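You operate a simulated robot arm through the tools that you are given. There is no shell and no other tool. Be economical: measure what you need, move in short steps, check, and stop when the job is done.

You are at the controls of a simulated robot arm. One attempt, no reset.

TASK
Put things in order on the garden table. At the end: the green roll stands where the blue tab stood; the green lime cup stands where the red tin stood; the blue tab stands on top of the brown weight; the grey pouch stands on top of the white mesh frame; the red tin stands where the grey pouch stood; whatever was shut is shut again. Leave all else as you found it, and nothing knocked over.

It is judged by the outcome, as a careful person would: the job done as asked, and still so three seconds after it is handed in. It fails if anything else is knocked over, pushed out of place, dropped, spilled or broken.

THE ROBOT
A 6-joint arm with a two-finger parallel gripper, fixed in place. Base frame: the origin is at the foot of the arm, x ahead of it, y to its left, z up; the work surface is at about z = 0. Units: m, degrees, N and s.
With the tool pointing down near the work surface it reaches from about 0.18 to 0.46 m from the base axis. Its first joint turns from -70.0 to 70.0 degrees. Payload 1.9 kg.
Tool frame: the origin (TCP) lies between the finger pads and is the grasp point; the fingertips stand 0.023 m ahead of it; z points along the fingers, y is the line along which they close. Largest opening 0.094 m; finger width 0.038, thickness 0.01; the body of the gripper, 0.054 by 0.096 m, starts 0.039 m behind the TCP.
Orientation is that of the tool frame in the base frame, as a unit quaternion [w, x, y, z]. With the fingers straight down and closing along the base's y, the tool's x points along the base's -x, its y along +y and its z along -z.

THE INTERFACE
- The arm moves only by the tool nudge_tool. Its argument "increments" is a list of rows, each an object (a shift or turn left out is 0, a gripper value left out holds the last) with "linear": the shift along the tool's x, y, z in m, a list of three; "dr": the turn, a rotation vector about the tool's x, y, z in degrees, a list of three; "gripper": the closure, from 0 (fully open) to 1 (shut). In form: [{"linear": [dx, dy, dz], "dr": [ax, ay, az], "gripper": gripper}, ...]. A call has 1 to 8 rows; each row shifts and turns the commanded pose from where the row before left it, along the tool's axes as they then stand. Rows are played at 5 a second. More than 0.05 m and 8.6 degrees between two rows, or a gripper value outside its range, and nothing of the call is played. A pose out of reach is approached as far as the arm can. The call stops where the force on the tool passes 40 N (or 10 N more than at its start, if that is more) or the arm is blocked; 0.2 s more then pass. Each finger travels about 0.108 m/s and halts on what it meets, pressing with about 35 N; the grip force reading is that of the motor and also rises with nothing between the fingers. The clock runs only during rows and for 0.2 s after the last one: add rows that do not move to give the fingers time. It gives the time, the measured TCP pose, the force on the tool (base axes), the opening and the grip force at its end, in the units of the frame above (readings bear some noise), and new pictures: "pictures" is both (left out), scene, wrist or none.
- Cameras (640 x 400 px; columns grow to the right, rows downward): "scene" is fixed at [0.0728, 0.334, 0.4197]; the picture's right is [-0.53, -0.85, 0.00], its down [-0.51, 0.32, -0.80] and it looks along [0.68, -0.42, -0.60] (base axes); focal length 214 px, centre (320, 200). "wrist" rides on the gripper at [0.087, 0.016, -0.074] in the tool frame; the picture's right is [-0.18, 0.98, 0.00], its down [-0.58, -0.11, -0.81] and it looks along [-0.79, -0.15, 0.59] (tool axes); focal length 243 px, centre (320, 200). There is no depth. A picture from a camera that has moved, and an enlarged one, comes with that camera's place and axes in the base frame and with its lens.
- inspect(camera, box): a new picture of the part [left, top, right, bottom] of that camera's present view, enlarged. It takes no simulated time.
- job_done(): hands the job in; it is judged then, once.

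Go step by step. Nothing tells you positions but the pictures and the camera data: compare them with the known pose of the tool, close in by small moves and look again before you grip or let go. The budget is 120 turns and 170 pictures, counting those below and the enlarged ones. Unless the task says otherwise, let go and move clear before handing in, and close with one line.

The tools are called after "Call:" by a JSON object that holds its "method" and its "body". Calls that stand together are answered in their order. nudge_tool: Moves the arm, as the interface text tells. Its arguments: {"type":"object","properties":{"increments":{"type":"array"},"pictures":{"type":"string","enum":["both","scene","wrist","none"]}},"required":["increments"]} The other tools are called the same way: inspect (camera, box) takes an enlarged picture of a part of a camera's view; job_done () hands the job in.

At the start:

```text
t: 0.0
tool_pos: [0.2254, -0.1185, 0.3479]
tool_rot: [0.0, -0.001, 1.0, 0.001]
ft_force: [0.0, -0.3, -0.4]
grip_width: 0.0939
gripper_force: 0.1
```

scene: 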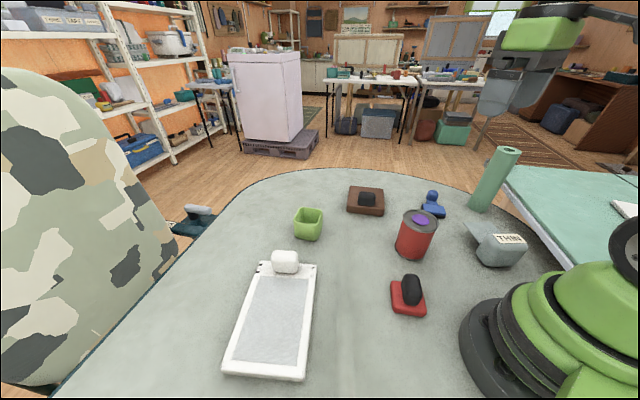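
wrist: 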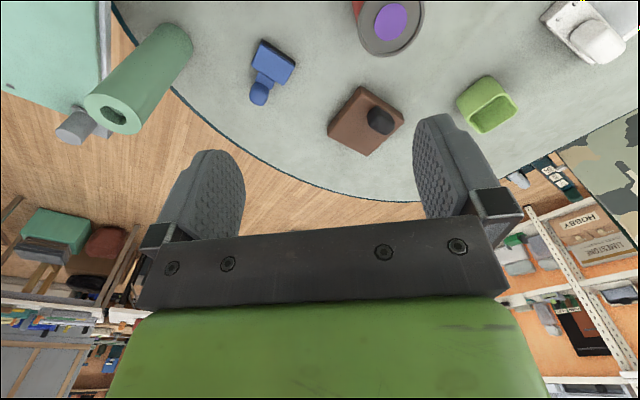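

I'll look closely at the table objects before planning any moves.

Call:
{"method": "inspect", "body": {"camera": "scene", "box": [340, 140, 540, 265]}}

Call:
{"method": "inspect", "body": {"camera": "scene", "box": [210, 180, 450, 390]}}

Call:
{"method": "inspect", "body": {"camera": "wrist", "box": [60, 0, 640, 200]}}

```text
3.20 times, centred on (440, 202) of scene
camera zoom: at [0.0728, 0.334, 0.4197], right [-0.53, -0.85, 0.0], down [-0.51, 0.32, -0.8], along [0.68, -0.42, -0.6], focal length 686 px, centre (-64, 192)
```

zoom: 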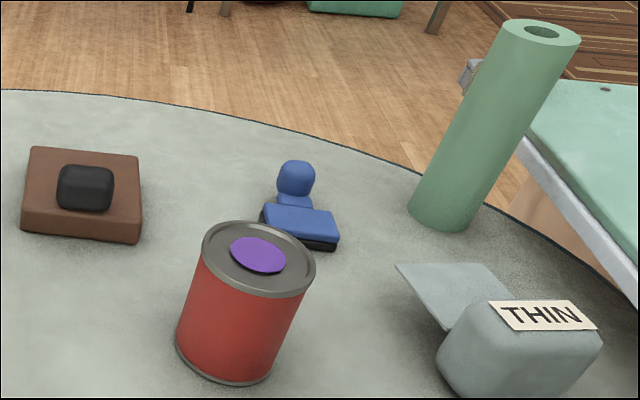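

```text
1.90 times, centred on (330, 285) of scene
camera zoom: at [0.0728, 0.334, 0.4197], right [-0.53, -0.85, 0.0], down [-0.51, 0.32, -0.8], along [0.68, -0.42, -0.6], focal length 408 px, centre (301, 38)
```

zoom: 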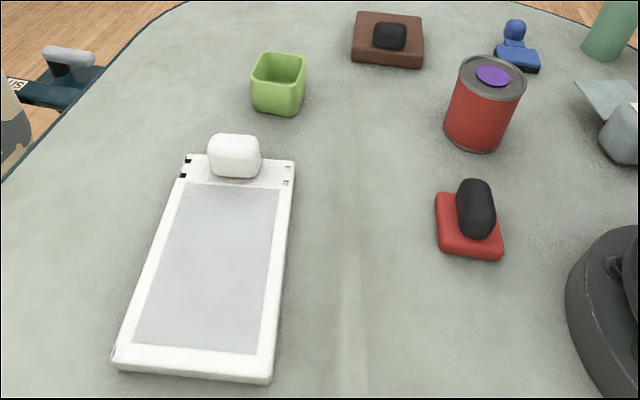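

```text
1.10 times, centred on (350, 100) of wrist
camera zoom: at [0.139, -0.1018, 0.4209], right [0.18, 0.98, 0.0], down [0.58, -0.11, 0.81], along [0.79, -0.15, -0.59], focal length 268 px, centre (287, 310)
```

zoom: 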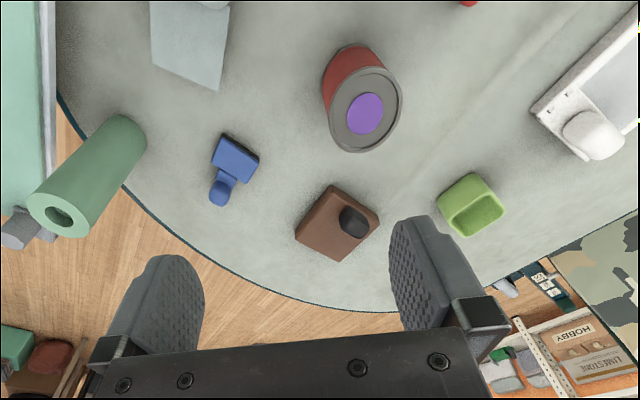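

Most objects are located roughly: tin (.25,-.04), blue tab (.31,-.21), roll (.25,-.37), brown weight (.45,-.075), cup (.43,.15), frame around (.29,.30), pouch (.14,-.18). I'll hover over the blue tab first for a better look.

Call:
{"method": "nudge_tool", "body": {"increments": [{"linear": [-0.021, -0.0225, 0.037]}, {"linear": [-0.021, -0.0225, 0.037]}, {"linear": [-0.021, -0.0225, 0.037]}, {"linear": [-0.021, -0.0225, 0.037]}, {}], "pictures": "wrist"}}

```text
t: 1.2
tool_pos: [0.3088, -0.208, 0.1979]
tool_rot: [0.0, 0.001, 1.0, 0.001]
ft_force: [0.1, -0.2, 0.0]
grip_width: 0.094
gripper_force: 0.0
camera wrist: at [0.2233, -0.192, 0.2722], right [0.18, 0.98, 0.0], down [0.58, -0.11, 0.81], along [0.79, -0.15, -0.59], focal length 243 px, centre (320, 200)
```

wrist: 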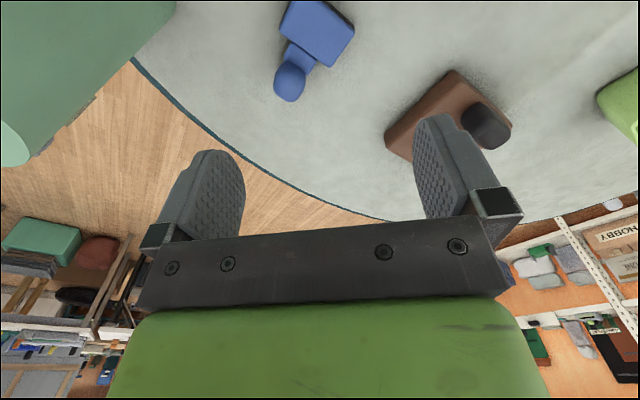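

Call:
{"method": "inspect", "body": {"camera": "wrist", "box": [230, 0, 390, 100]}}

Call:
{"method": "inspect", "body": {"camera": "wrist", "box": [370, 50, 530, 150]}}

Call:
{"method": "inspect", "body": {"camera": "scene", "box": [335, 170, 463, 250]}}

```text
4.00 times, centred on (310, 50) of wrist
camera zoom: at [0.2233, -0.192, 0.2722], right [0.18, 0.98, 0.0], down [0.58, -0.11, 0.81], along [0.79, -0.15, -0.59], focal length 970 px, centre (360, 800)
```

zoom: 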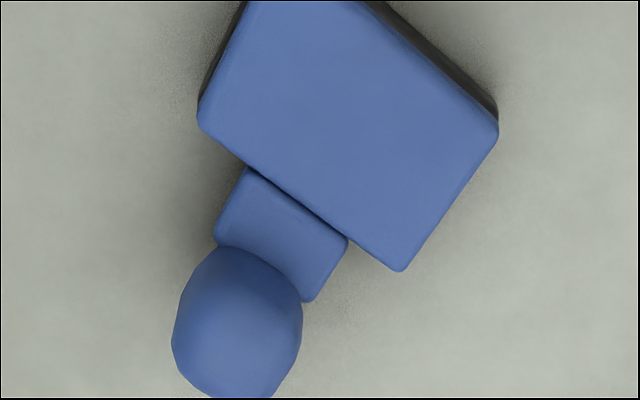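

```text
4.00 times, centred on (450, 100) of wrist
camera zoom: at [0.2233, -0.192, 0.2722], right [0.18, 0.98, 0.0], down [0.58, -0.11, 0.81], along [0.79, -0.15, -0.59], focal length 970 px, centre (-200, 600)
```

zoom: 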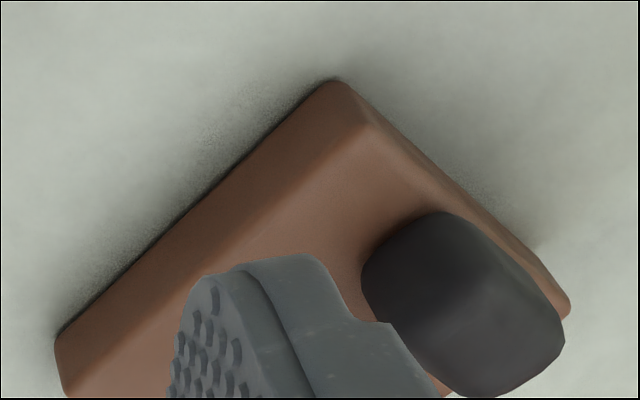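

```text
5.00 times, centred on (399, 210) of scene
camera zoom: at [0.0728, 0.334, 0.4197], right [-0.53, -0.85, 0.0], down [-0.51, 0.32, -0.8], along [0.68, -0.42, -0.6], focal length 1072 px, centre (-75, 150)
```

zoom: 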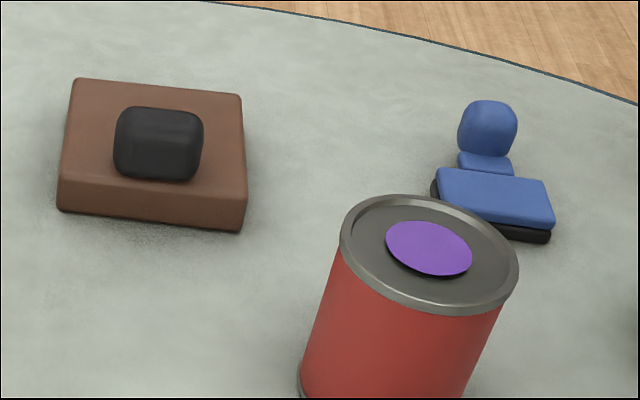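

The blue tab has a base about 57×38 mm at (.307,-.211), turned about 44°, with its neck and ball pointing away. The brown weight has its knob near the front edge, leaving a free area behind it. I'll turn the tool to match the tab and come lower.

Call:
{"method": "nudge_tool", "body": {"increments": [{"linear": [0.002, -0.003, 0.013], "dr": [0, 0, 7.6]}, {"linear": [0, 0, 0.013], "dr": [0, 0, 7.6]}, {"linear": [0, 0, 0.013], "dr": [0, 0, 7.6]}, {"linear": [0, 0, 0.013], "dr": [0, 0, 7.6]}, {"linear": [0, 0, 0.013], "dr": [0, 0, 7.6]}, {"linear": [0, 0, 0.013], "dr": [0, 0, 7.6]}, {}]}}

```text
t: 2.8
tool_pos: [0.3081, -0.2105, 0.1212]
tool_rot: [0.0, 0.389, 0.921, 0.001]
ft_force: [-0.2, 0.0, -0.7]
grip_width: 0.0943
gripper_force: 0.0
camera wrist: at [0.2584, -0.1381, 0.1945], right [0.83, 0.55, 0.0], down [0.33, -0.49, 0.81], along [0.45, -0.67, -0.59], focal length 243 px, centre (320, 200)
```

scene: 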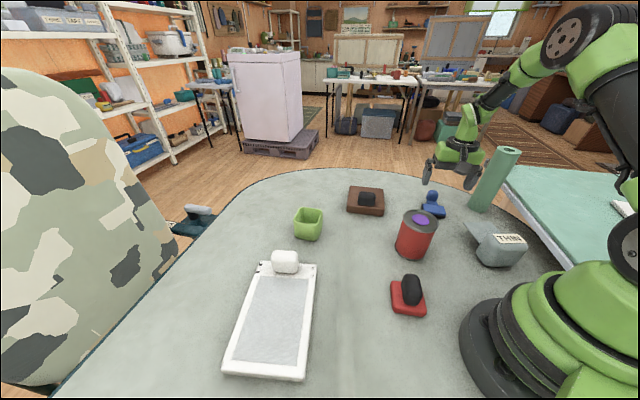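
wrist: 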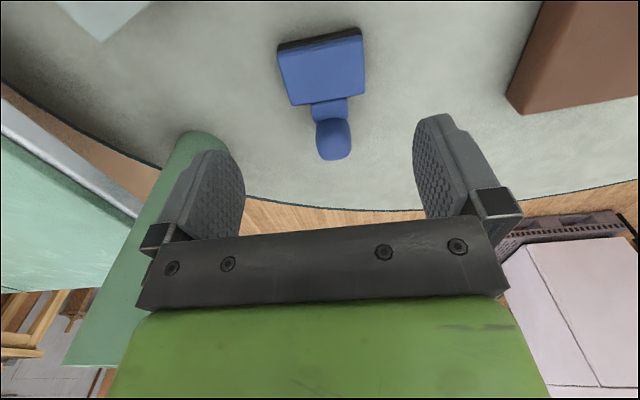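

The tool is aligned with the tab and almost centred over it. I'll descend and check before gripping.

Call:
{"method": "nudge_tool", "body": {"increments": [{"linear": [0.002, 0.003, 0.033]}, {"linear": [0, 0, 0.03]}, {"linear": [0, 0, 0.02]}, {}], "pictures": "wrist"}}

```text
t: 3.8
tool_pos: [0.3084, -0.2083, 0.038]
tool_rot: [0.001, 0.388, 0.921, 0.0]
ft_force: [-0.5, 0.5, -0.4]
grip_width: 0.0939
gripper_force: 0.1
camera wrist: at [0.2596, -0.1351, 0.1122], right [0.83, 0.56, 0.0], down [0.33, -0.49, 0.81], along [0.45, -0.67, -0.59], focal length 243 px, centre (320, 200)
```

wrist: 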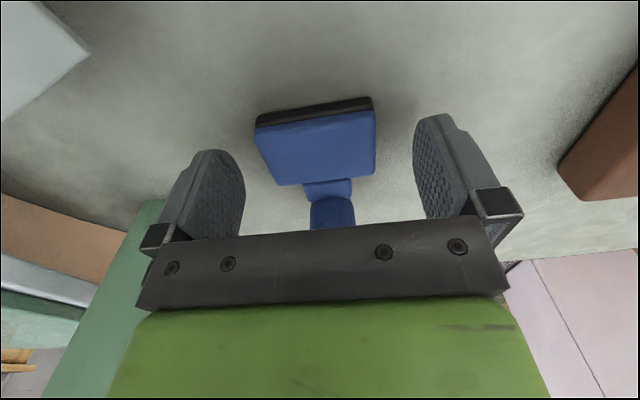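

Call:
{"method": "nudge_tool", "body": {"increments": [{"linear": [0.005, 0, 0.006]}, {"linear": [0, 0, 0.006]}, {"gripper": 0.5}, {}, {}], "pictures": "wrist"}}

```text
t: 5.0
tool_pos: [0.304, -0.2037, 0.0265]
tool_rot: [0.0, 0.388, 0.922, 0.0]
ft_force: [0.9, 0.1, -0.1]
grip_width: 0.0601
gripper_force: 35.1
camera wrist: at [0.2559, -0.1312, 0.1001], right [0.83, 0.56, 0.0], down [0.33, -0.49, 0.81], along [0.45, -0.67, -0.59], focal length 243 px, centre (320, 200)
```

wrist: 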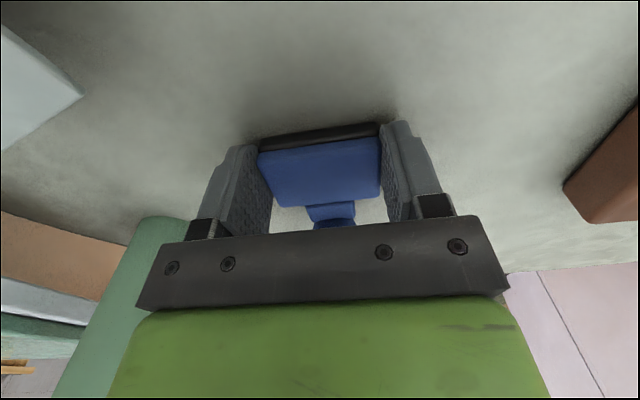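

The tab is held at a width of 60 mm. I'll lift it and carry it beside the weight, staying high.

Call:
{"method": "nudge_tool", "body": {"increments": [{"linear": [0, 0, -0.03]}, {"linear": [0, 0, -0.045]}, {"linear": [-0.004, 0.04, 0]}, {"linear": [-0.004, 0.04, 0]}, {"linear": [-0.004, 0.04, 0]}, {"linear": [-0.004, 0.04, 0]}, {"linear": [-0.003, 0.042, 0]}, {}]}}

```text
t: 6.8
tool_pos: [0.4555, -0.0725, 0.1003]
tool_rot: [0.0, 0.388, 0.922, -0.001]
ft_force: [-0.8, -0.1, -0.6]
grip_width: 0.06
gripper_force: 34.5
out of reach, approached as far as the arm can: row 7
camera wrist: at [0.4067, 0.0013, 0.1749], right [0.83, 0.56, 0.0], down [0.33, -0.49, 0.81], along [0.45, -0.67, -0.59], focal length 243 px, centre (320, 200)
```

scene: 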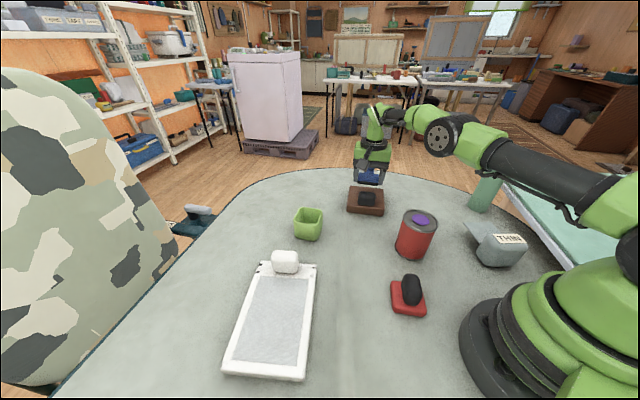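
wrist: 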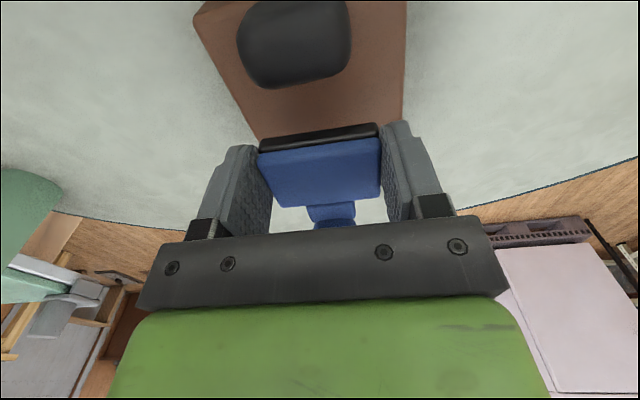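

It's right at the edge of reach, and the tab base now sits just behind the knob, about 8 mm clear. I'll pull the commanded pose in slightly and lower.

Call:
{"method": "nudge_tool", "body": {"increments": [{"linear": [0.0055, -0.0013, 0.02]}, {"linear": [0, 0, 0.02]}, {}]}}

```text
t: 7.6
tool_pos: [0.4498, -0.0701, 0.0615]
tool_rot: [0.001, 0.387, 0.922, 0.0]
ft_force: [0.1, -0.1, -1.0]
grip_width: 0.0601
gripper_force: 35.4
camera wrist: at [0.4017, 0.0032, 0.1346], right [0.83, 0.56, 0.0], down [0.33, -0.49, 0.81], along [0.45, -0.67, -0.59], focal length 243 px, centre (320, 200)
```

scene: 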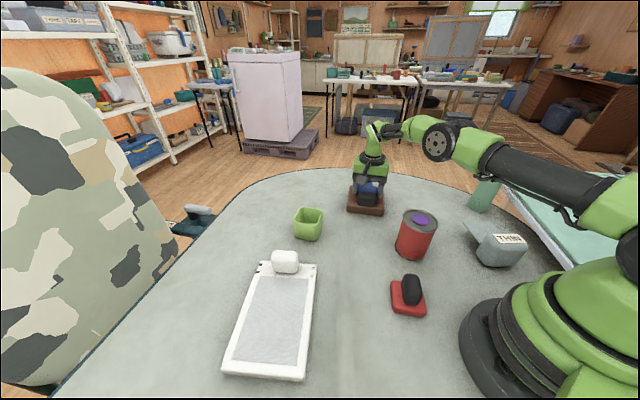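
wrist: 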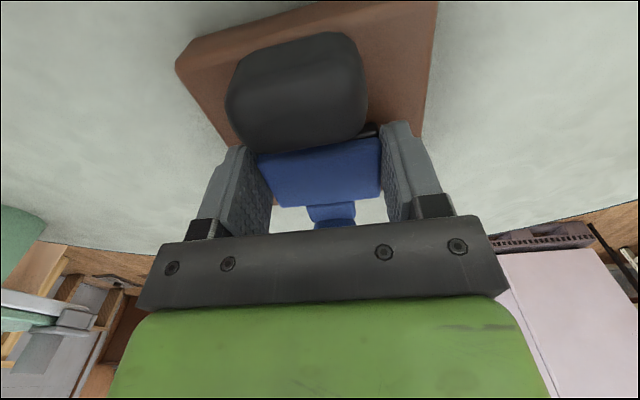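

Call:
{"method": "nudge_tool", "body": {"increments": [{"linear": [-0.008, 0, 0]}, {}], "pictures": "wrist"}}

Call:
{"method": "inspect", "body": {"camera": "scene", "box": [320, 150, 432, 220]}}

Call:
{"method": "inspect", "body": {"camera": "wrist", "box": [200, 0, 456, 160]}}

```text
t: 8.2
tool_pos: [0.4542, -0.0744, 0.0608]
tool_rot: [0.0, 0.388, 0.922, -0.001]
ft_force: [0.7, 0.4, -0.7]
grip_width: 0.0598
gripper_force: 34.9
out of reach, approached as far as the arm can: row 1
camera wrist: at [0.4042, -0.0015, 0.1351], right [0.83, 0.56, 0.0], down [0.33, -0.49, 0.81], along [0.45, -0.67, -0.59], focal length 243 px, centre (320, 200)
```

wrist: 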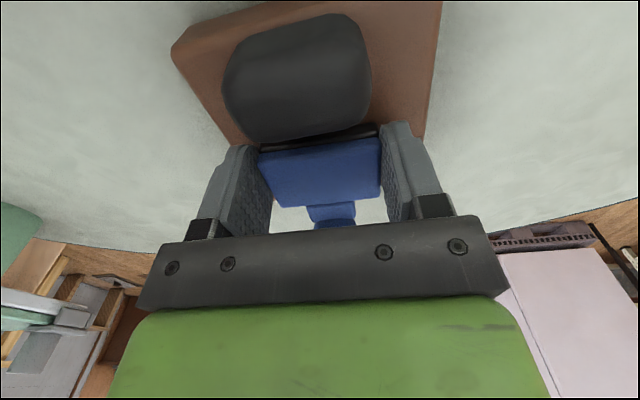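

```text
5.71 times, centred on (376, 185) of scene
camera zoom: at [0.0728, 0.334, 0.4197], right [-0.53, -0.85, 0.0], down [-0.51, 0.32, -0.8], along [0.68, -0.42, -0.6], focal length 1226 px, centre (0, 286)
```

zoom: 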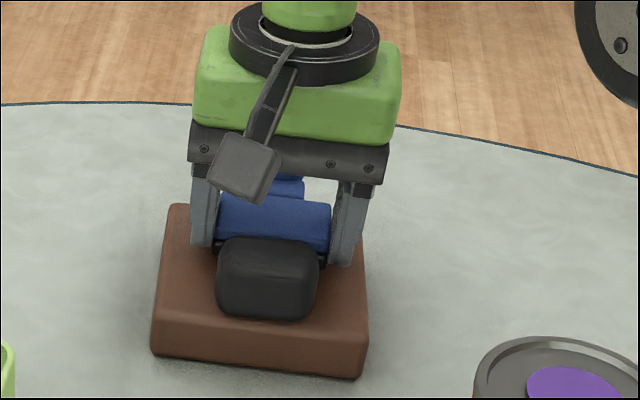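

```text
2.50 times, centred on (328, 80) of wrist
camera zoom: at [0.4042, -0.0015, 0.1351], right [0.83, 0.56, 0.0], down [0.33, -0.49, 0.81], along [0.45, -0.67, -0.59], focal length 606 px, centre (300, 500)
```

zoom: 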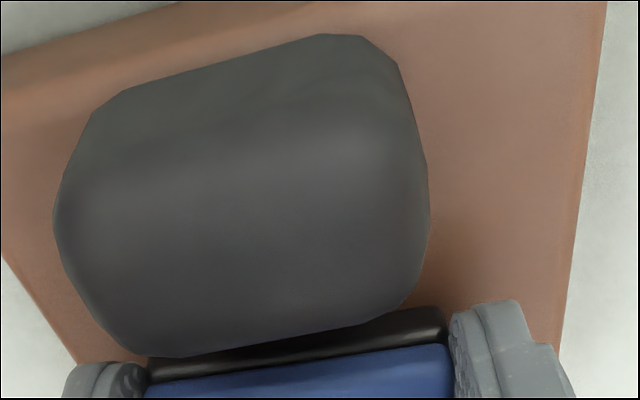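

The gap to the knob is about 7 mm. I'll lower the last bit in small steps.

Call:
{"method": "nudge_tool", "body": {"increments": [{"linear": [0, 0, 0.006]}, {"linear": [0, 0, 0.003]}, {"linear": [0, 0, 0.002]}, {}], "pictures": "wrist"}}

Call:
{"method": "inspect", "body": {"camera": "scene", "box": [336, 170, 416, 220]}}

```text
t: 9.2
tool_pos: [0.4548, -0.074, 0.0536]
tool_rot: [0.004, 0.387, 0.922, 0.001]
ft_force: [3.7, -0.6, 36.9]
grip_width: 0.06
gripper_force: 34.8
camera wrist: at [0.4048, -0.0017, 0.1263], right [0.83, 0.56, 0.01], down [0.32, -0.49, 0.81], along [0.45, -0.67, -0.59], focal length 243 px, centre (320, 200)
```

wrist: 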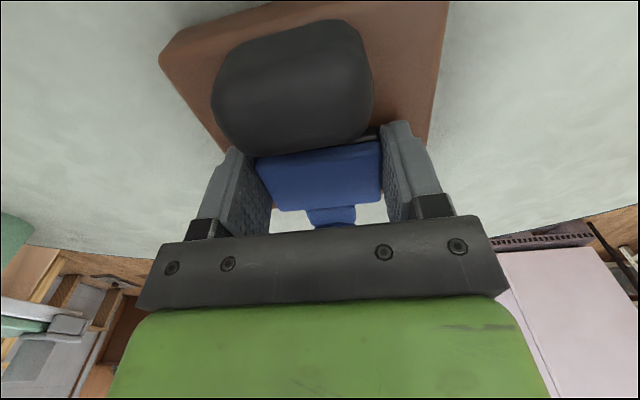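

```text
8.00 times, centred on (376, 195) of scene
camera zoom: at [0.0727, 0.3341, 0.4197], right [-0.53, -0.85, 0.0], down [-0.51, 0.32, -0.8], along [0.68, -0.42, -0.6], focal length 1716 px, centre (-128, 240)
```

zoom: 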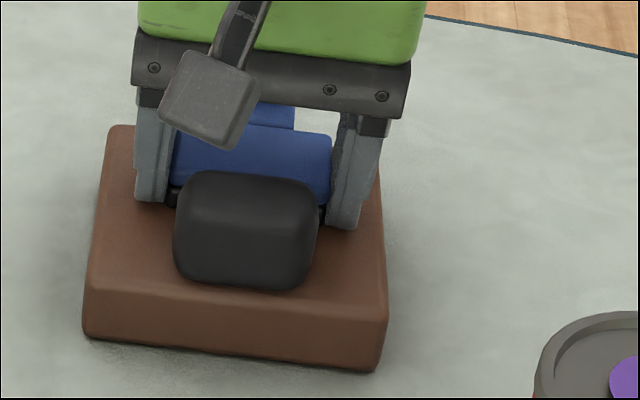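

Contact is with the weight's top, at about 27 mm height. I'll ease off, release and lift clear.

Call:
{"method": "nudge_tool", "body": {"increments": [{"linear": [0, 0, -0.002]}, {"gripper": 0.25}, {"gripper": 0.1}, {"linear": [0, 0, -0.02]}, {"linear": [0, 0, -0.04]}, {"linear": [0.03, 0, -0.03]}, {}]}}

Call:
{"method": "inspect", "body": {"camera": "scene", "box": [320, 160, 432, 230]}}

```text
t: 10.8
tool_pos: [0.4326, -0.0529, 0.1431]
tool_rot: [0.001, 0.387, 0.922, 0.0]
ft_force: [0.3, 1.1, -1.0]
grip_width: 0.0848
gripper_force: 0.0
camera wrist: at [0.3829, 0.0197, 0.2166], right [0.83, 0.56, 0.0], down [0.33, -0.49, 0.81], along [0.45, -0.67, -0.59], focal length 243 px, centre (320, 200)
```

scene: 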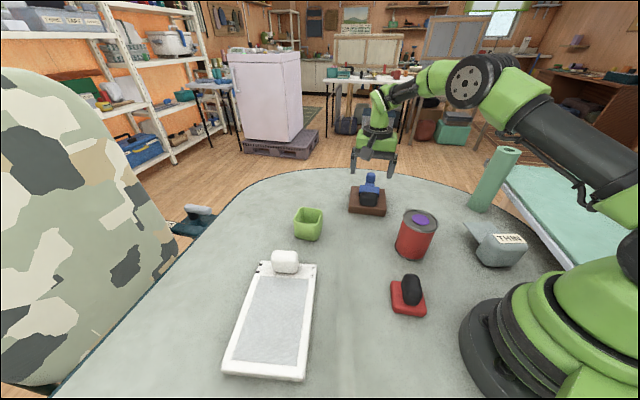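
wrist: 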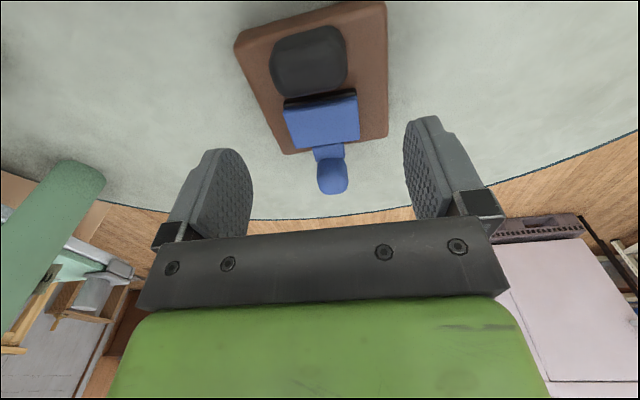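

```text
5.71 times, centred on (376, 195) of scene
camera zoom: at [0.0728, 0.3341, 0.4197], right [-0.53, -0.85, 0.0], down [-0.51, 0.32, -0.8], along [0.68, -0.42, -0.6], focal length 1226 px, centre (0, 229)
```

zoom: 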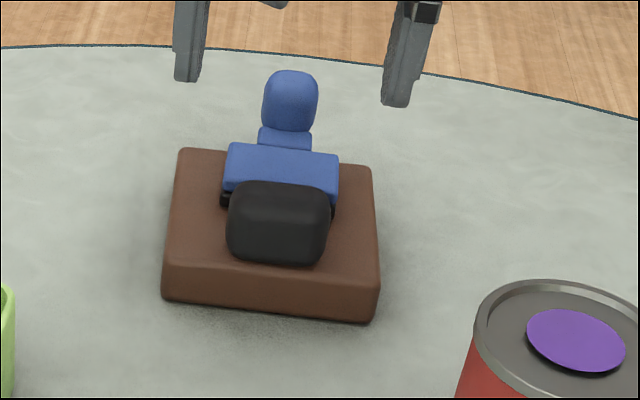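

The tab now stands on the weight behind its knob, though the weight shifted about 5 mm. The green roll is next; I'll go up and look along it from a safe distance.

Call:
{"method": "nudge_tool", "body": {"increments": [{"linear": [0, -0.035, -0.03]}, {"linear": [0, -0.04, -0.028], "dr": [0, 0, 1.5]}, {"linear": [0, -0.04, -0.028], "dr": [0, 0, 1.5]}, {"linear": [0, -0.04, -0.028], "dr": [0, 0, 1.5]}, {"linear": [0, -0.04, 0], "dr": [0, 0, 1.5]}, {"linear": [0, -0.04, 0], "dr": [0, 0, 1.5]}, {"linear": [0, -0.035, 0], "dr": [0, 0, 1.5], "gripper": 0}, {}]}}

```text
t: 12.6
tool_pos: [0.2262, -0.2297, 0.2585]
tool_rot: [0.0, 0.458, 0.889, 0.0]
ft_force: [-1.3, 1.0, -0.4]
grip_width: 0.094
gripper_force: 0.1
camera wrist: at [0.1905, -0.1512, 0.3309], right [0.91, 0.42, 0.0], down [0.25, -0.54, 0.81], along [0.34, -0.73, -0.59], focal length 243 px, centre (320, 200)
```

scene: 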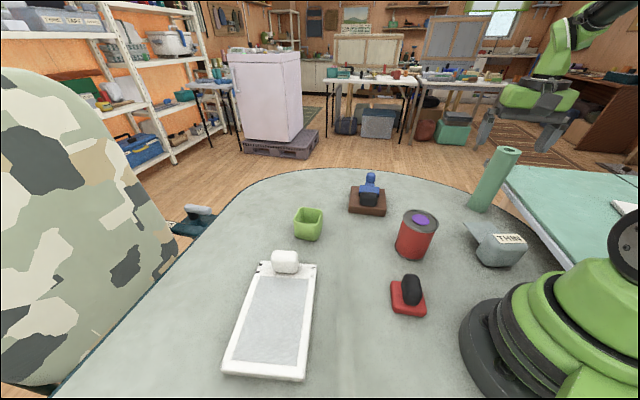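
wrist: 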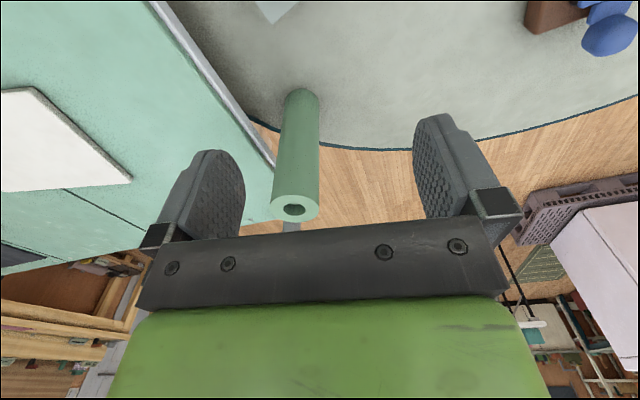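

The roll is at about (.252,-.343), 0.19 m tall and about 48 mm thick. I'll move above it and check the centring.

Call:
{"method": "nudge_tool", "body": {"increments": [{"linear": [-0.0357, -0.0149, 0]}, {"linear": [-0.0357, -0.0149, 0]}, {"linear": [-0.0357, -0.0149, 0.025]}, {}]}}

```text
t: 13.6
tool_pos: [0.2537, -0.3435, 0.2303]
tool_rot: [0.0, 0.459, 0.888, 0.0]
ft_force: [0.5, -0.1, -0.2]
grip_width: 0.094
gripper_force: 0.1
camera wrist: at [0.2171, -0.2638, 0.3048], right [0.91, 0.42, 0.0], down [0.25, -0.54, 0.81], along [0.34, -0.73, -0.59], focal length 243 px, centre (320, 200)
```

scene: 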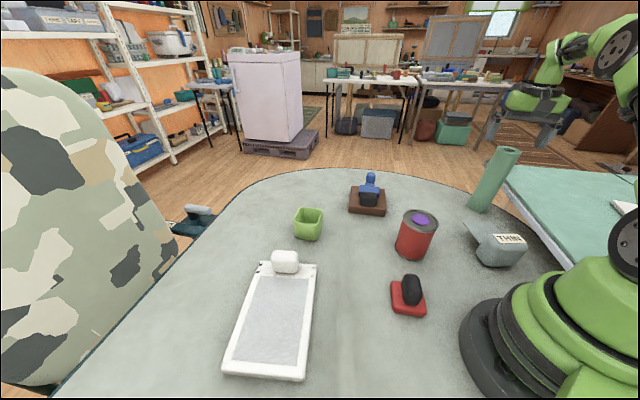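
wrist: 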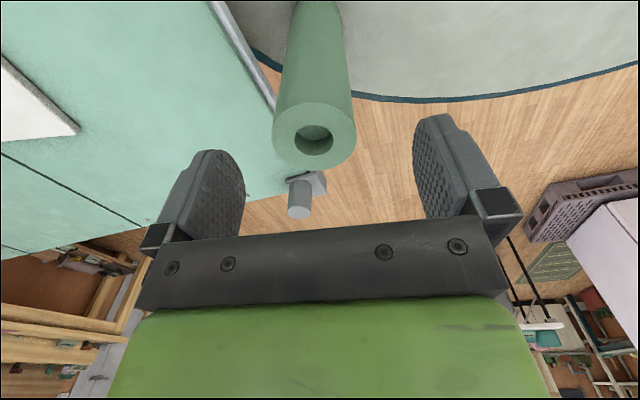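

Call:
{"method": "nudge_tool", "body": {"increments": [{"linear": [-0.0045, -0.004, 0]}, {"linear": [0, 0, 0.034]}, {"linear": [0, 0, 0.03]}, {}], "pictures": "wrist"}}

```text
t: 14.6
tool_pos: [0.2532, -0.3484, 0.1677]
tool_rot: [0.0, 0.459, 0.888, 0.001]
ft_force: [0.0, 0.6, -0.6]
grip_width: 0.0939
gripper_force: 0.0
camera wrist: at [0.2169, -0.2701, 0.2407], right [0.91, 0.42, 0.0], down [0.25, -0.54, 0.81], along [0.34, -0.73, -0.59], focal length 243 px, centre (320, 200)
```

wrist: 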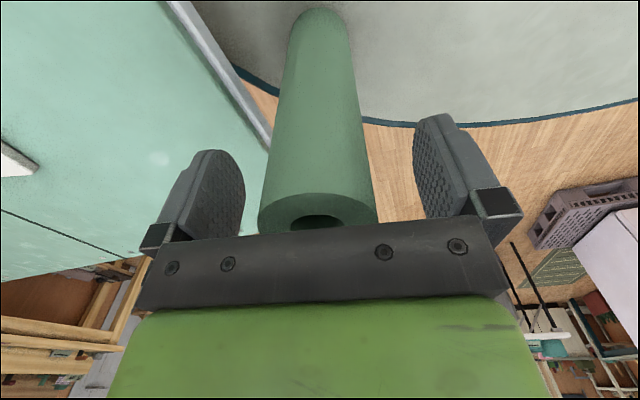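

Call:
{"method": "nudge_tool", "body": {"increments": [{"gripper": 0.52}, {}, {}], "pictures": "none"}}

```text
t: 15.4
tool_pos: [0.2532, -0.3498, 0.1664]
tool_rot: [0.0, 0.458, 0.889, 0.0]
ft_force: [0.2, 0.3, -1.0]
grip_width: 0.0514
gripper_force: 35.5
```

Call:
{"method": "nudge_tool", "body": {"increments": [{"linear": [0, 0, -0.025]}, {"linear": [0.0207, 0.0316, 0]}, {"linear": [0.0207, 0.0316, 0]}, {"linear": [0.0207, 0.0316, 0]}, {"linear": [0.0207, 0.0316, 0]}, {}]}}

```text
t: 16.8
tool_pos: [0.3093, -0.2091, 0.1929]
tool_rot: [0.001, 0.459, 0.888, 0.0]
ft_force: [0.0, 0.1, -2.6]
grip_width: 0.0512
gripper_force: 34.5
camera wrist: at [0.2718, -0.1297, 0.2663], right [0.91, 0.42, 0.0], down [0.25, -0.54, 0.81], along [0.34, -0.73, -0.59], focal length 243 px, centre (320, 200)
```

scene: 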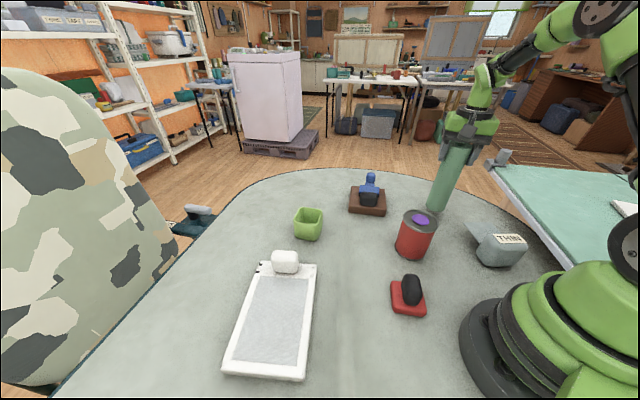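
wrist: 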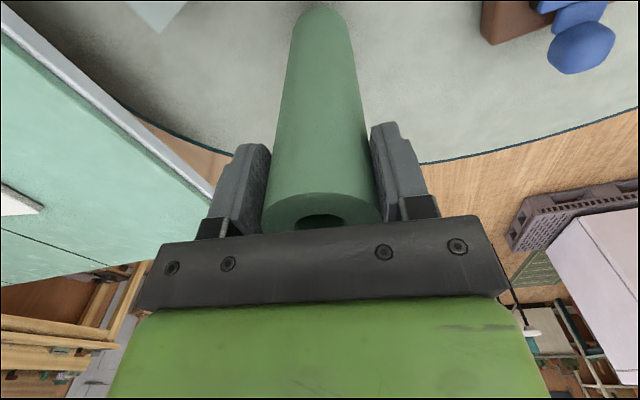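

Straight and in place. I'll lower it until it touches, down to about z=.166.

Call:
{"method": "nudge_tool", "body": {"increments": [{"linear": [0, 0, 0.02]}, {"linear": [0, 0, 0.004]}, {"linear": [0, 0, 0.002]}, {}], "pictures": "none"}}

```text
t: 17.8
tool_pos: [0.3088, -0.2097, 0.168]
tool_rot: [0.001, 0.459, 0.889, -0.001]
ft_force: [-3.3, 0.8, 7.4]
grip_width: 0.0513
gripper_force: 35.2
```

Call:
{"method": "nudge_tool", "body": {"increments": [{"gripper": 0.4}, {"gripper": 0.2}, {"gripper": 0.0}, {}, {"linear": [0, 0, -0.03]}, {"linear": [0, 0, -0.045]}, {}]}}

```text
t: 19.4
tool_pos: [0.3086, -0.2086, 0.2412]
tool_rot: [-0.001, 0.458, 0.889, 0.0]
ft_force: [1.3, -0.4, 0.2]
grip_width: 0.0941
gripper_force: 0.1
camera wrist: at [0.2717, -0.1298, 0.3155], right [0.91, 0.42, 0.0], down [0.25, -0.54, 0.81], along [0.34, -0.73, -0.59], focal length 243 px, centre (320, 200)
```

scene: 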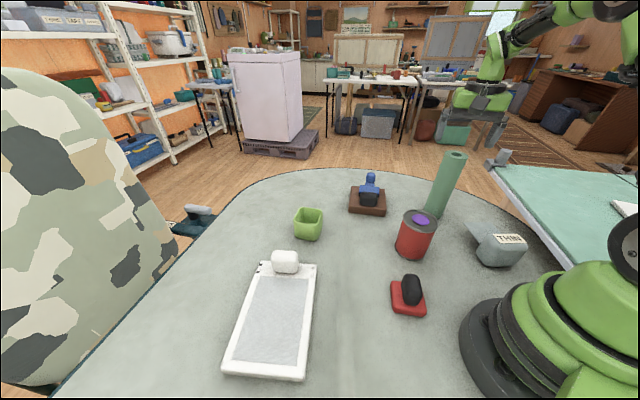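
wrist: 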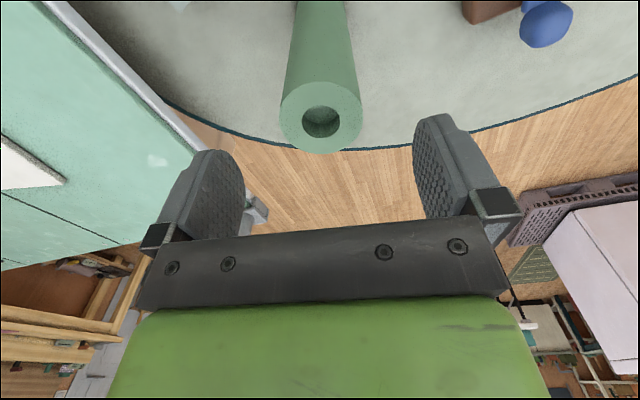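

The roll is standing. Now for a close look at the pouch.

Call:
{"method": "inspect", "body": {"camera": "scene", "box": [450, 205, 546, 275]}}

Call:
{"method": "inspect", "body": {"camera": "scene", "box": [210, 240, 338, 390]}}

```text
5.71 times, centred on (498, 240) of scene
camera zoom: at [0.0728, 0.334, 0.4197], right [-0.53, -0.85, 0.0], down [-0.51, 0.32, -0.8], along [0.68, -0.42, -0.6], focal length 1226 px, centre (-697, -29)
```

zoom: 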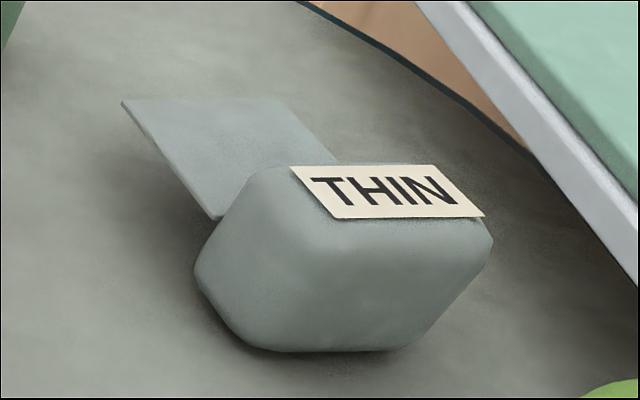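

```text
2.67 times, centred on (274, 315) of scene
camera zoom: at [0.0728, 0.334, 0.4197], right [-0.53, -0.85, 0.0], down [-0.51, 0.32, -0.8], along [0.68, -0.42, -0.6], focal length 572 px, centre (443, -107)
```

zoom: 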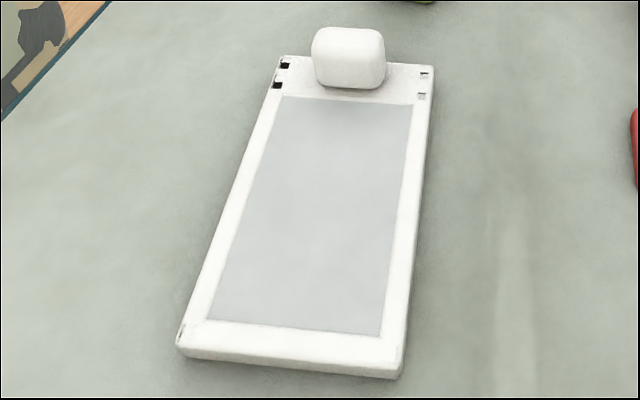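

Call:
{"method": "nudge_tool", "body": {"increments": [{"linear": [0.0238, -0.029, -0.01]}, {"linear": [0.0238, -0.029, -0.01]}, {"linear": [0.0238, -0.029, 0]}, {"linear": [0.0238, -0.029, 0]}, {}]}}

```text
t: 20.6
tool_pos: [0.1589, -0.1991, 0.2605]
tool_rot: [0.001, 0.459, 0.888, 0.0]
ft_force: [0.1, -0.3, -0.3]
grip_width: 0.0942
gripper_force: 0.0
camera wrist: at [0.1226, -0.1188, 0.3351], right [0.91, 0.42, 0.0], down [0.25, -0.54, 0.81], along [0.34, -0.73, -0.59], focal length 243 px, centre (320, 200)
```

scene: 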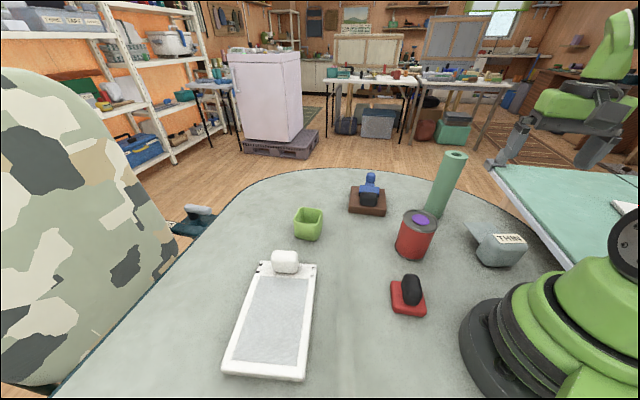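
wrist: 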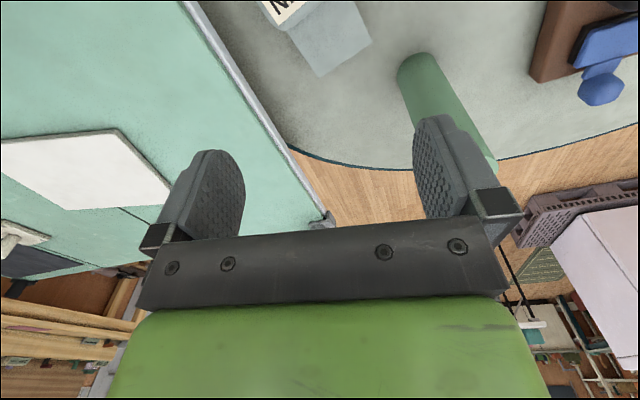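

Call:
{"method": "nudge_tool", "body": {"increments": [{"linear": [0.03, 0, -0.035]}, {"linear": [0.03, 0, -0.035]}, {}], "pictures": "wrist"}}

```text
t: 21.4
tool_pos: [0.1245, -0.1501, 0.3307]
tool_rot: [0.0, 0.459, 0.889, 0.0]
ft_force: [0.6, 0.4, 0.2]
grip_width: 0.0938
gripper_force: 0.1
camera wrist: at [0.0871, -0.0701, 0.4054], right [0.91, 0.42, 0.0], down [0.25, -0.54, 0.81], along [0.34, -0.73, -0.59], focal length 243 px, centre (320, 200)
```

wrist: 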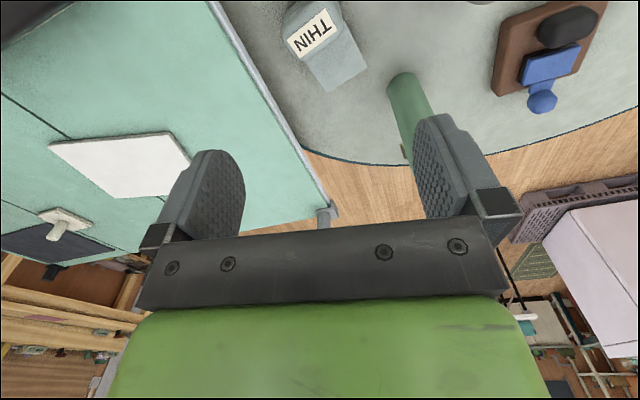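

Call:
{"method": "inspect", "body": {"camera": "wrist", "box": [260, 0, 420, 100]}}

```text
4.00 times, centred on (340, 50) of wrist
camera zoom: at [0.0871, -0.0701, 0.4054], right [0.91, 0.42, 0.0], down [0.25, -0.54, 0.81], along [0.34, -0.73, -0.59], focal length 970 px, centre (240, 800)
```

zoom: 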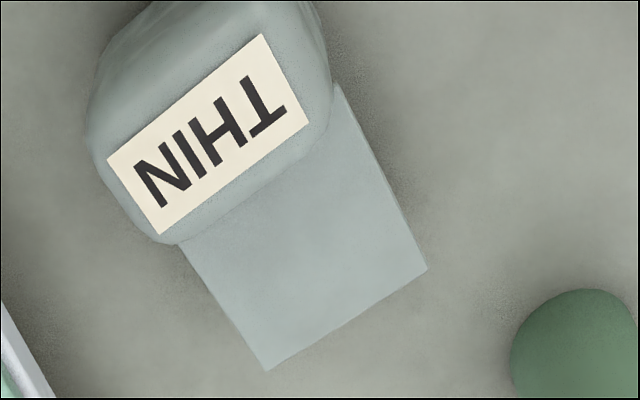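

The pouch is a rounded block with its top at z≈.076, its long axis across and a flap sticking out at z≈.04 on the far side. Its centre is around (.124,-.177). It has to be gripped across its thickness, above the flap, so I'll turn the tool to match.

Call:
{"method": "nudge_tool", "body": {"increments": [{"linear": [0, 0, 0.01], "dr": [0, 0, 8.2]}, {"linear": [0, 0, 0.01], "dr": [0, 0, 8.2]}, {"linear": [0, 0, 0.01], "dr": [0, 0, 8.2]}, {"linear": [0, 0, 0.01], "dr": [0, 0, 8.2]}, {"linear": [0, 0, 0.01], "dr": [0, 0, 8.2]}, {"linear": [0, 0, 0.01], "dr": [0, 0, 8.2]}, {"linear": [0, 0, 0.01], "dr": [0, 0, 8.2]}, {"linear": [0, 0, 0.01], "dr": [0, 0, 8.2]}]}}

```text
t: 23.2
tool_pos: [0.1232, -0.1494, 0.2521]
tool_rot: [0.001, 0.868, 0.497, 0.001]
ft_force: [-0.6, -0.8, 0.6]
grip_width: 0.094
gripper_force: 0.0
camera wrist: at [0.1818, -0.0836, 0.3254], right [0.75, -0.66, 0.0], down [-0.39, -0.45, 0.81], along [-0.53, -0.61, -0.59], focal length 243 px, centre (320, 200)
```

scene: 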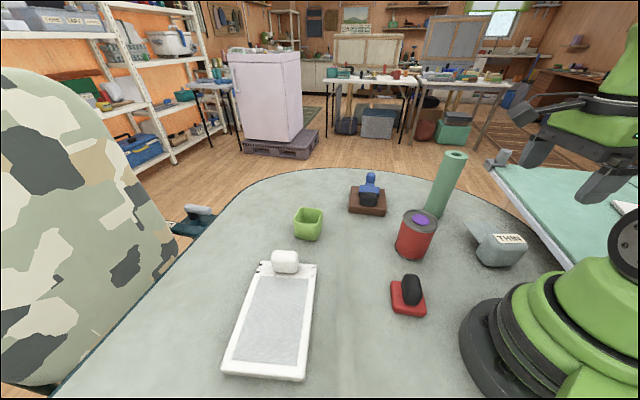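
wrist: 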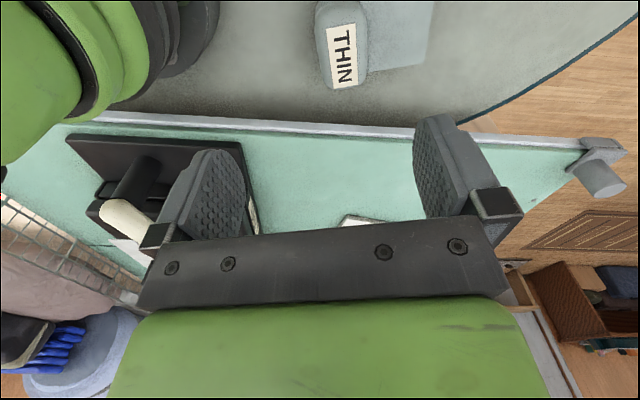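

Call:
{"method": "inspect", "body": {"camera": "wrist", "box": [290, 0, 450, 100]}}

```text
4.00 times, centred on (370, 50) of wrist
camera zoom: at [0.1818, -0.0836, 0.3254], right [0.75, -0.66, 0.0], down [-0.39, -0.45, 0.81], along [-0.53, -0.61, -0.59], focal length 970 px, centre (120, 800)
```

zoom: 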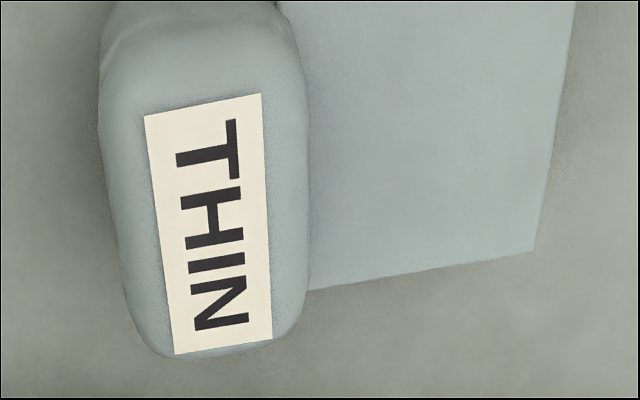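

Call:
{"method": "nudge_tool", "body": {"increments": [{"linear": [-0.0231, 0.0191, 0]}, {"linear": [0, 0, 0.04]}, {"linear": [0, 0, 0.04]}, {"linear": [0, 0, 0.04]}, {"linear": [0, 0, 0.03]}, {}]}}

```text
t: 24.6
tool_pos: [0.1292, -0.181, 0.1038]
tool_rot: [0.0, 0.867, 0.498, 0.0]
ft_force: [-0.7, 0.0, -0.2]
grip_width: 0.0937
gripper_force: 0.1
camera wrist: at [0.1869, -0.1141, 0.1762], right [0.76, -0.65, 0.0], down [-0.39, -0.45, 0.81], along [-0.53, -0.61, -0.59], focal length 243 px, centre (320, 200)
```

scene: 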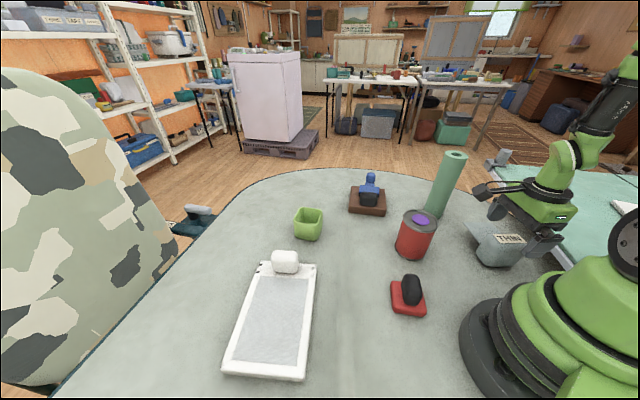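
wrist: 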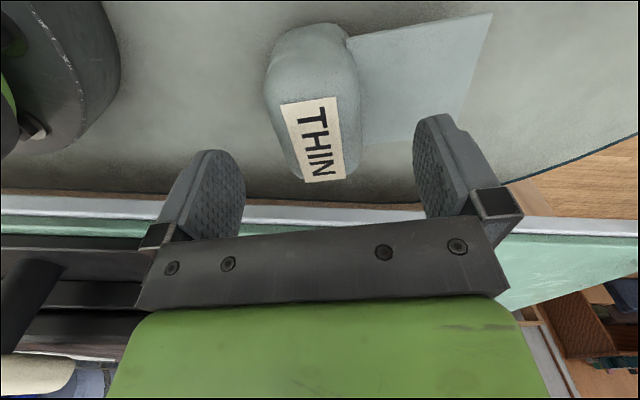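

Call:
{"method": "nudge_tool", "body": {"increments": [{"linear": [-0.002, -0.004, 0]}, {"linear": [0, 0, 0.02]}, {"linear": [0, 0, 0.012]}, {}]}}

Call:
{"method": "inspect", "body": {"camera": "wrist", "box": [180, 40, 500, 240]}}

Call:
{"method": "inspect", "body": {"camera": "scene", "box": [440, 170, 584, 280]}}

```text
t: 25.6
tool_pos: [0.1238, -0.1793, 0.0697]
tool_rot: [0.0, 0.867, 0.498, 0.0]
ft_force: [-0.6, -0.1, 0.9]
grip_width: 0.0937
gripper_force: 0.1
camera wrist: at [0.1823, -0.1131, 0.1437], right [0.76, -0.65, 0.0], down [-0.39, -0.45, 0.81], along [-0.53, -0.61, -0.59], focal length 243 px, centre (320, 200)
```

scene: 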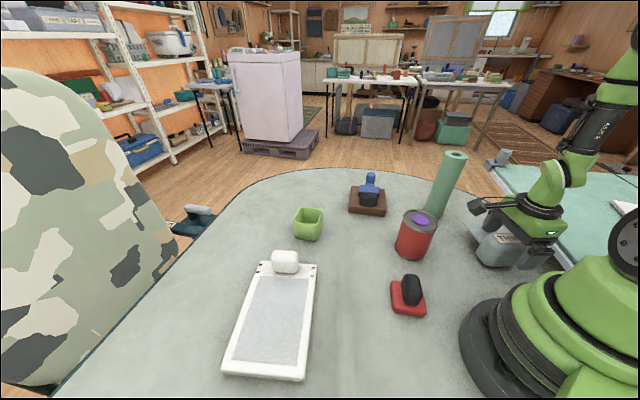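
wrist: 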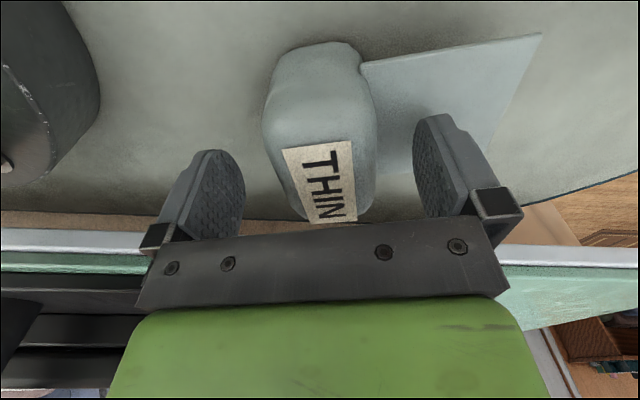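

```text
2.00 times, centred on (340, 140) of wrist
camera zoom: at [0.1823, -0.1131, 0.1437], right [0.76, -0.65, 0.0], down [-0.39, -0.45, 0.81], along [-0.53, -0.61, -0.59], focal length 485 px, centre (280, 320)
```

zoom: 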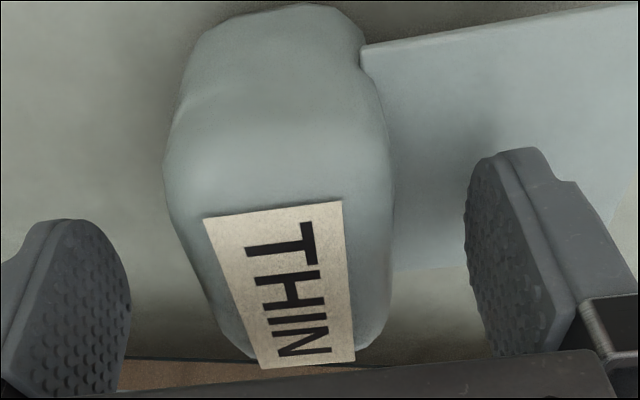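

```text
3.64 times, centred on (512, 225) of scene
camera zoom: at [0.0728, 0.334, 0.4197], right [-0.53, -0.85, 0.0], down [-0.51, 0.32, -0.8], along [0.68, -0.42, -0.6], focal length 780 px, centre (-378, 109)
```

zoom: 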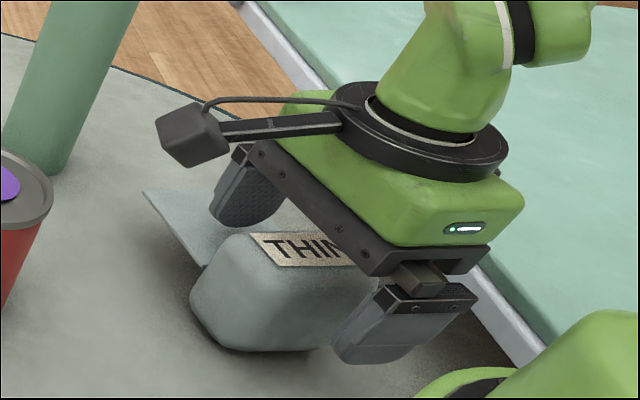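

The fingers straddle the pouch above the flap. I'll close gradually and watch the grip force, since the label may be a warning that the skin is thin.

Call:
{"method": "nudge_tool", "body": {"increments": [{"gripper": 0.3}, {"gripper": 0.38}, {"gripper": 0.4}, {"gripper": 0.42}, {}], "pictures": "none"}}

```text
t: 26.8
tool_pos: [0.1247, -0.1789, 0.0709]
tool_rot: [-0.001, 0.867, 0.499, 0.001]
ft_force: [0.6, -0.5, 0.3]
grip_width: 0.0547
gripper_force: 0.3
```

Call:
{"method": "nudge_tool", "body": {"increments": [{"gripper": 0.43}, {"gripper": 0.44}, {"gripper": 0.45}, {}], "pictures": "none"}}

```text
t: 27.8
tool_pos: [0.1259, -0.179, 0.0707]
tool_rot: [0.0, 0.867, 0.499, 0.0]
ft_force: [-0.1, -0.5, 0.2]
grip_width: 0.052
gripper_force: 0.1
```

Call:
{"method": "nudge_tool", "body": {"increments": [{"gripper": 0.46}, {"gripper": 0.475}, {"gripper": 0.49}, {}], "pictures": "wrist"}}

```text
t: 28.8
tool_pos: [0.1254, -0.1795, 0.0696]
tool_rot: [0.0, 0.867, 0.498, -0.001]
ft_force: [0.6, -0.6, 0.7]
grip_width: 0.0497
gripper_force: 35.1
camera wrist: at [0.1822, -0.1131, 0.1439], right [0.76, -0.65, 0.0], down [-0.39, -0.45, 0.81], along [-0.53, -0.61, -0.59], focal length 243 px, centre (320, 200)
```

wrist: 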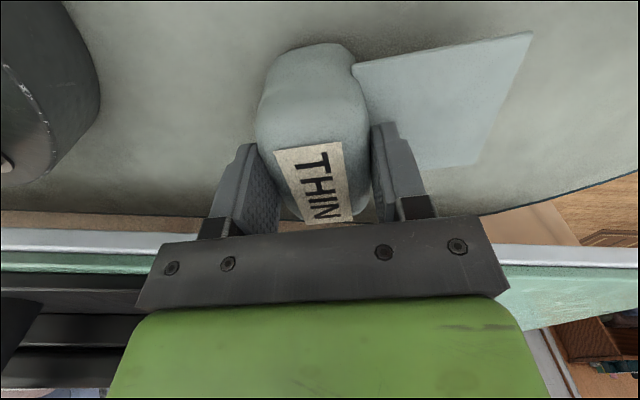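

Call:
{"method": "nudge_tool", "body": {"increments": [{"linear": [0, 0, -0.01]}, {"linear": [0, 0, -0.02]}, {"linear": [0, 0, -0.03]}, {}]}}

```text
t: 29.8
tool_pos: [0.1245, -0.1785, 0.1303]
tool_rot: [0.0, 0.868, 0.497, 0.0]
ft_force: [0.4, 0.2, -2.5]
grip_width: 0.0498
gripper_force: 35.1
camera wrist: at [0.1821, -0.1129, 0.2033], right [0.76, -0.65, 0.0], down [-0.39, -0.45, 0.81], along [-0.53, -0.61, -0.59], focal length 243 px, centre (320, 200)
```

scene: 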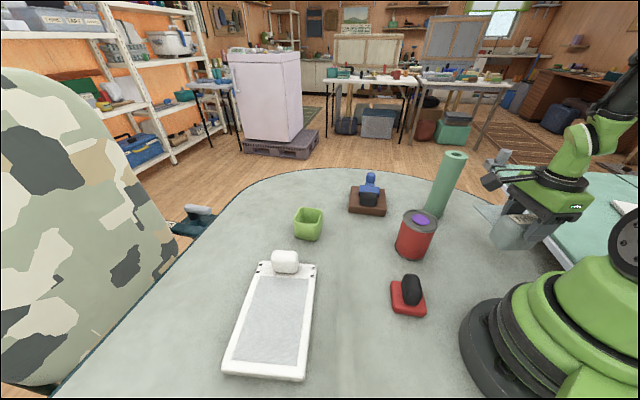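
wrist: 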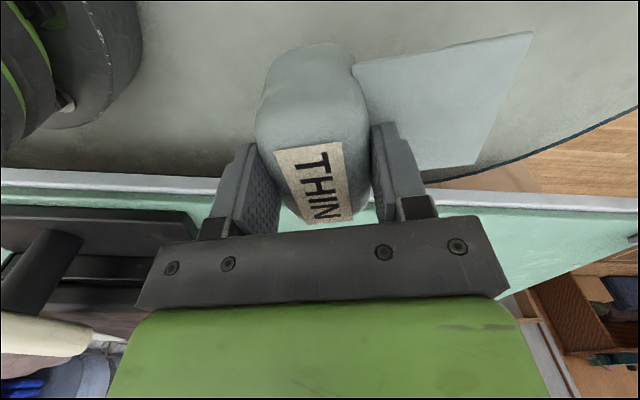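

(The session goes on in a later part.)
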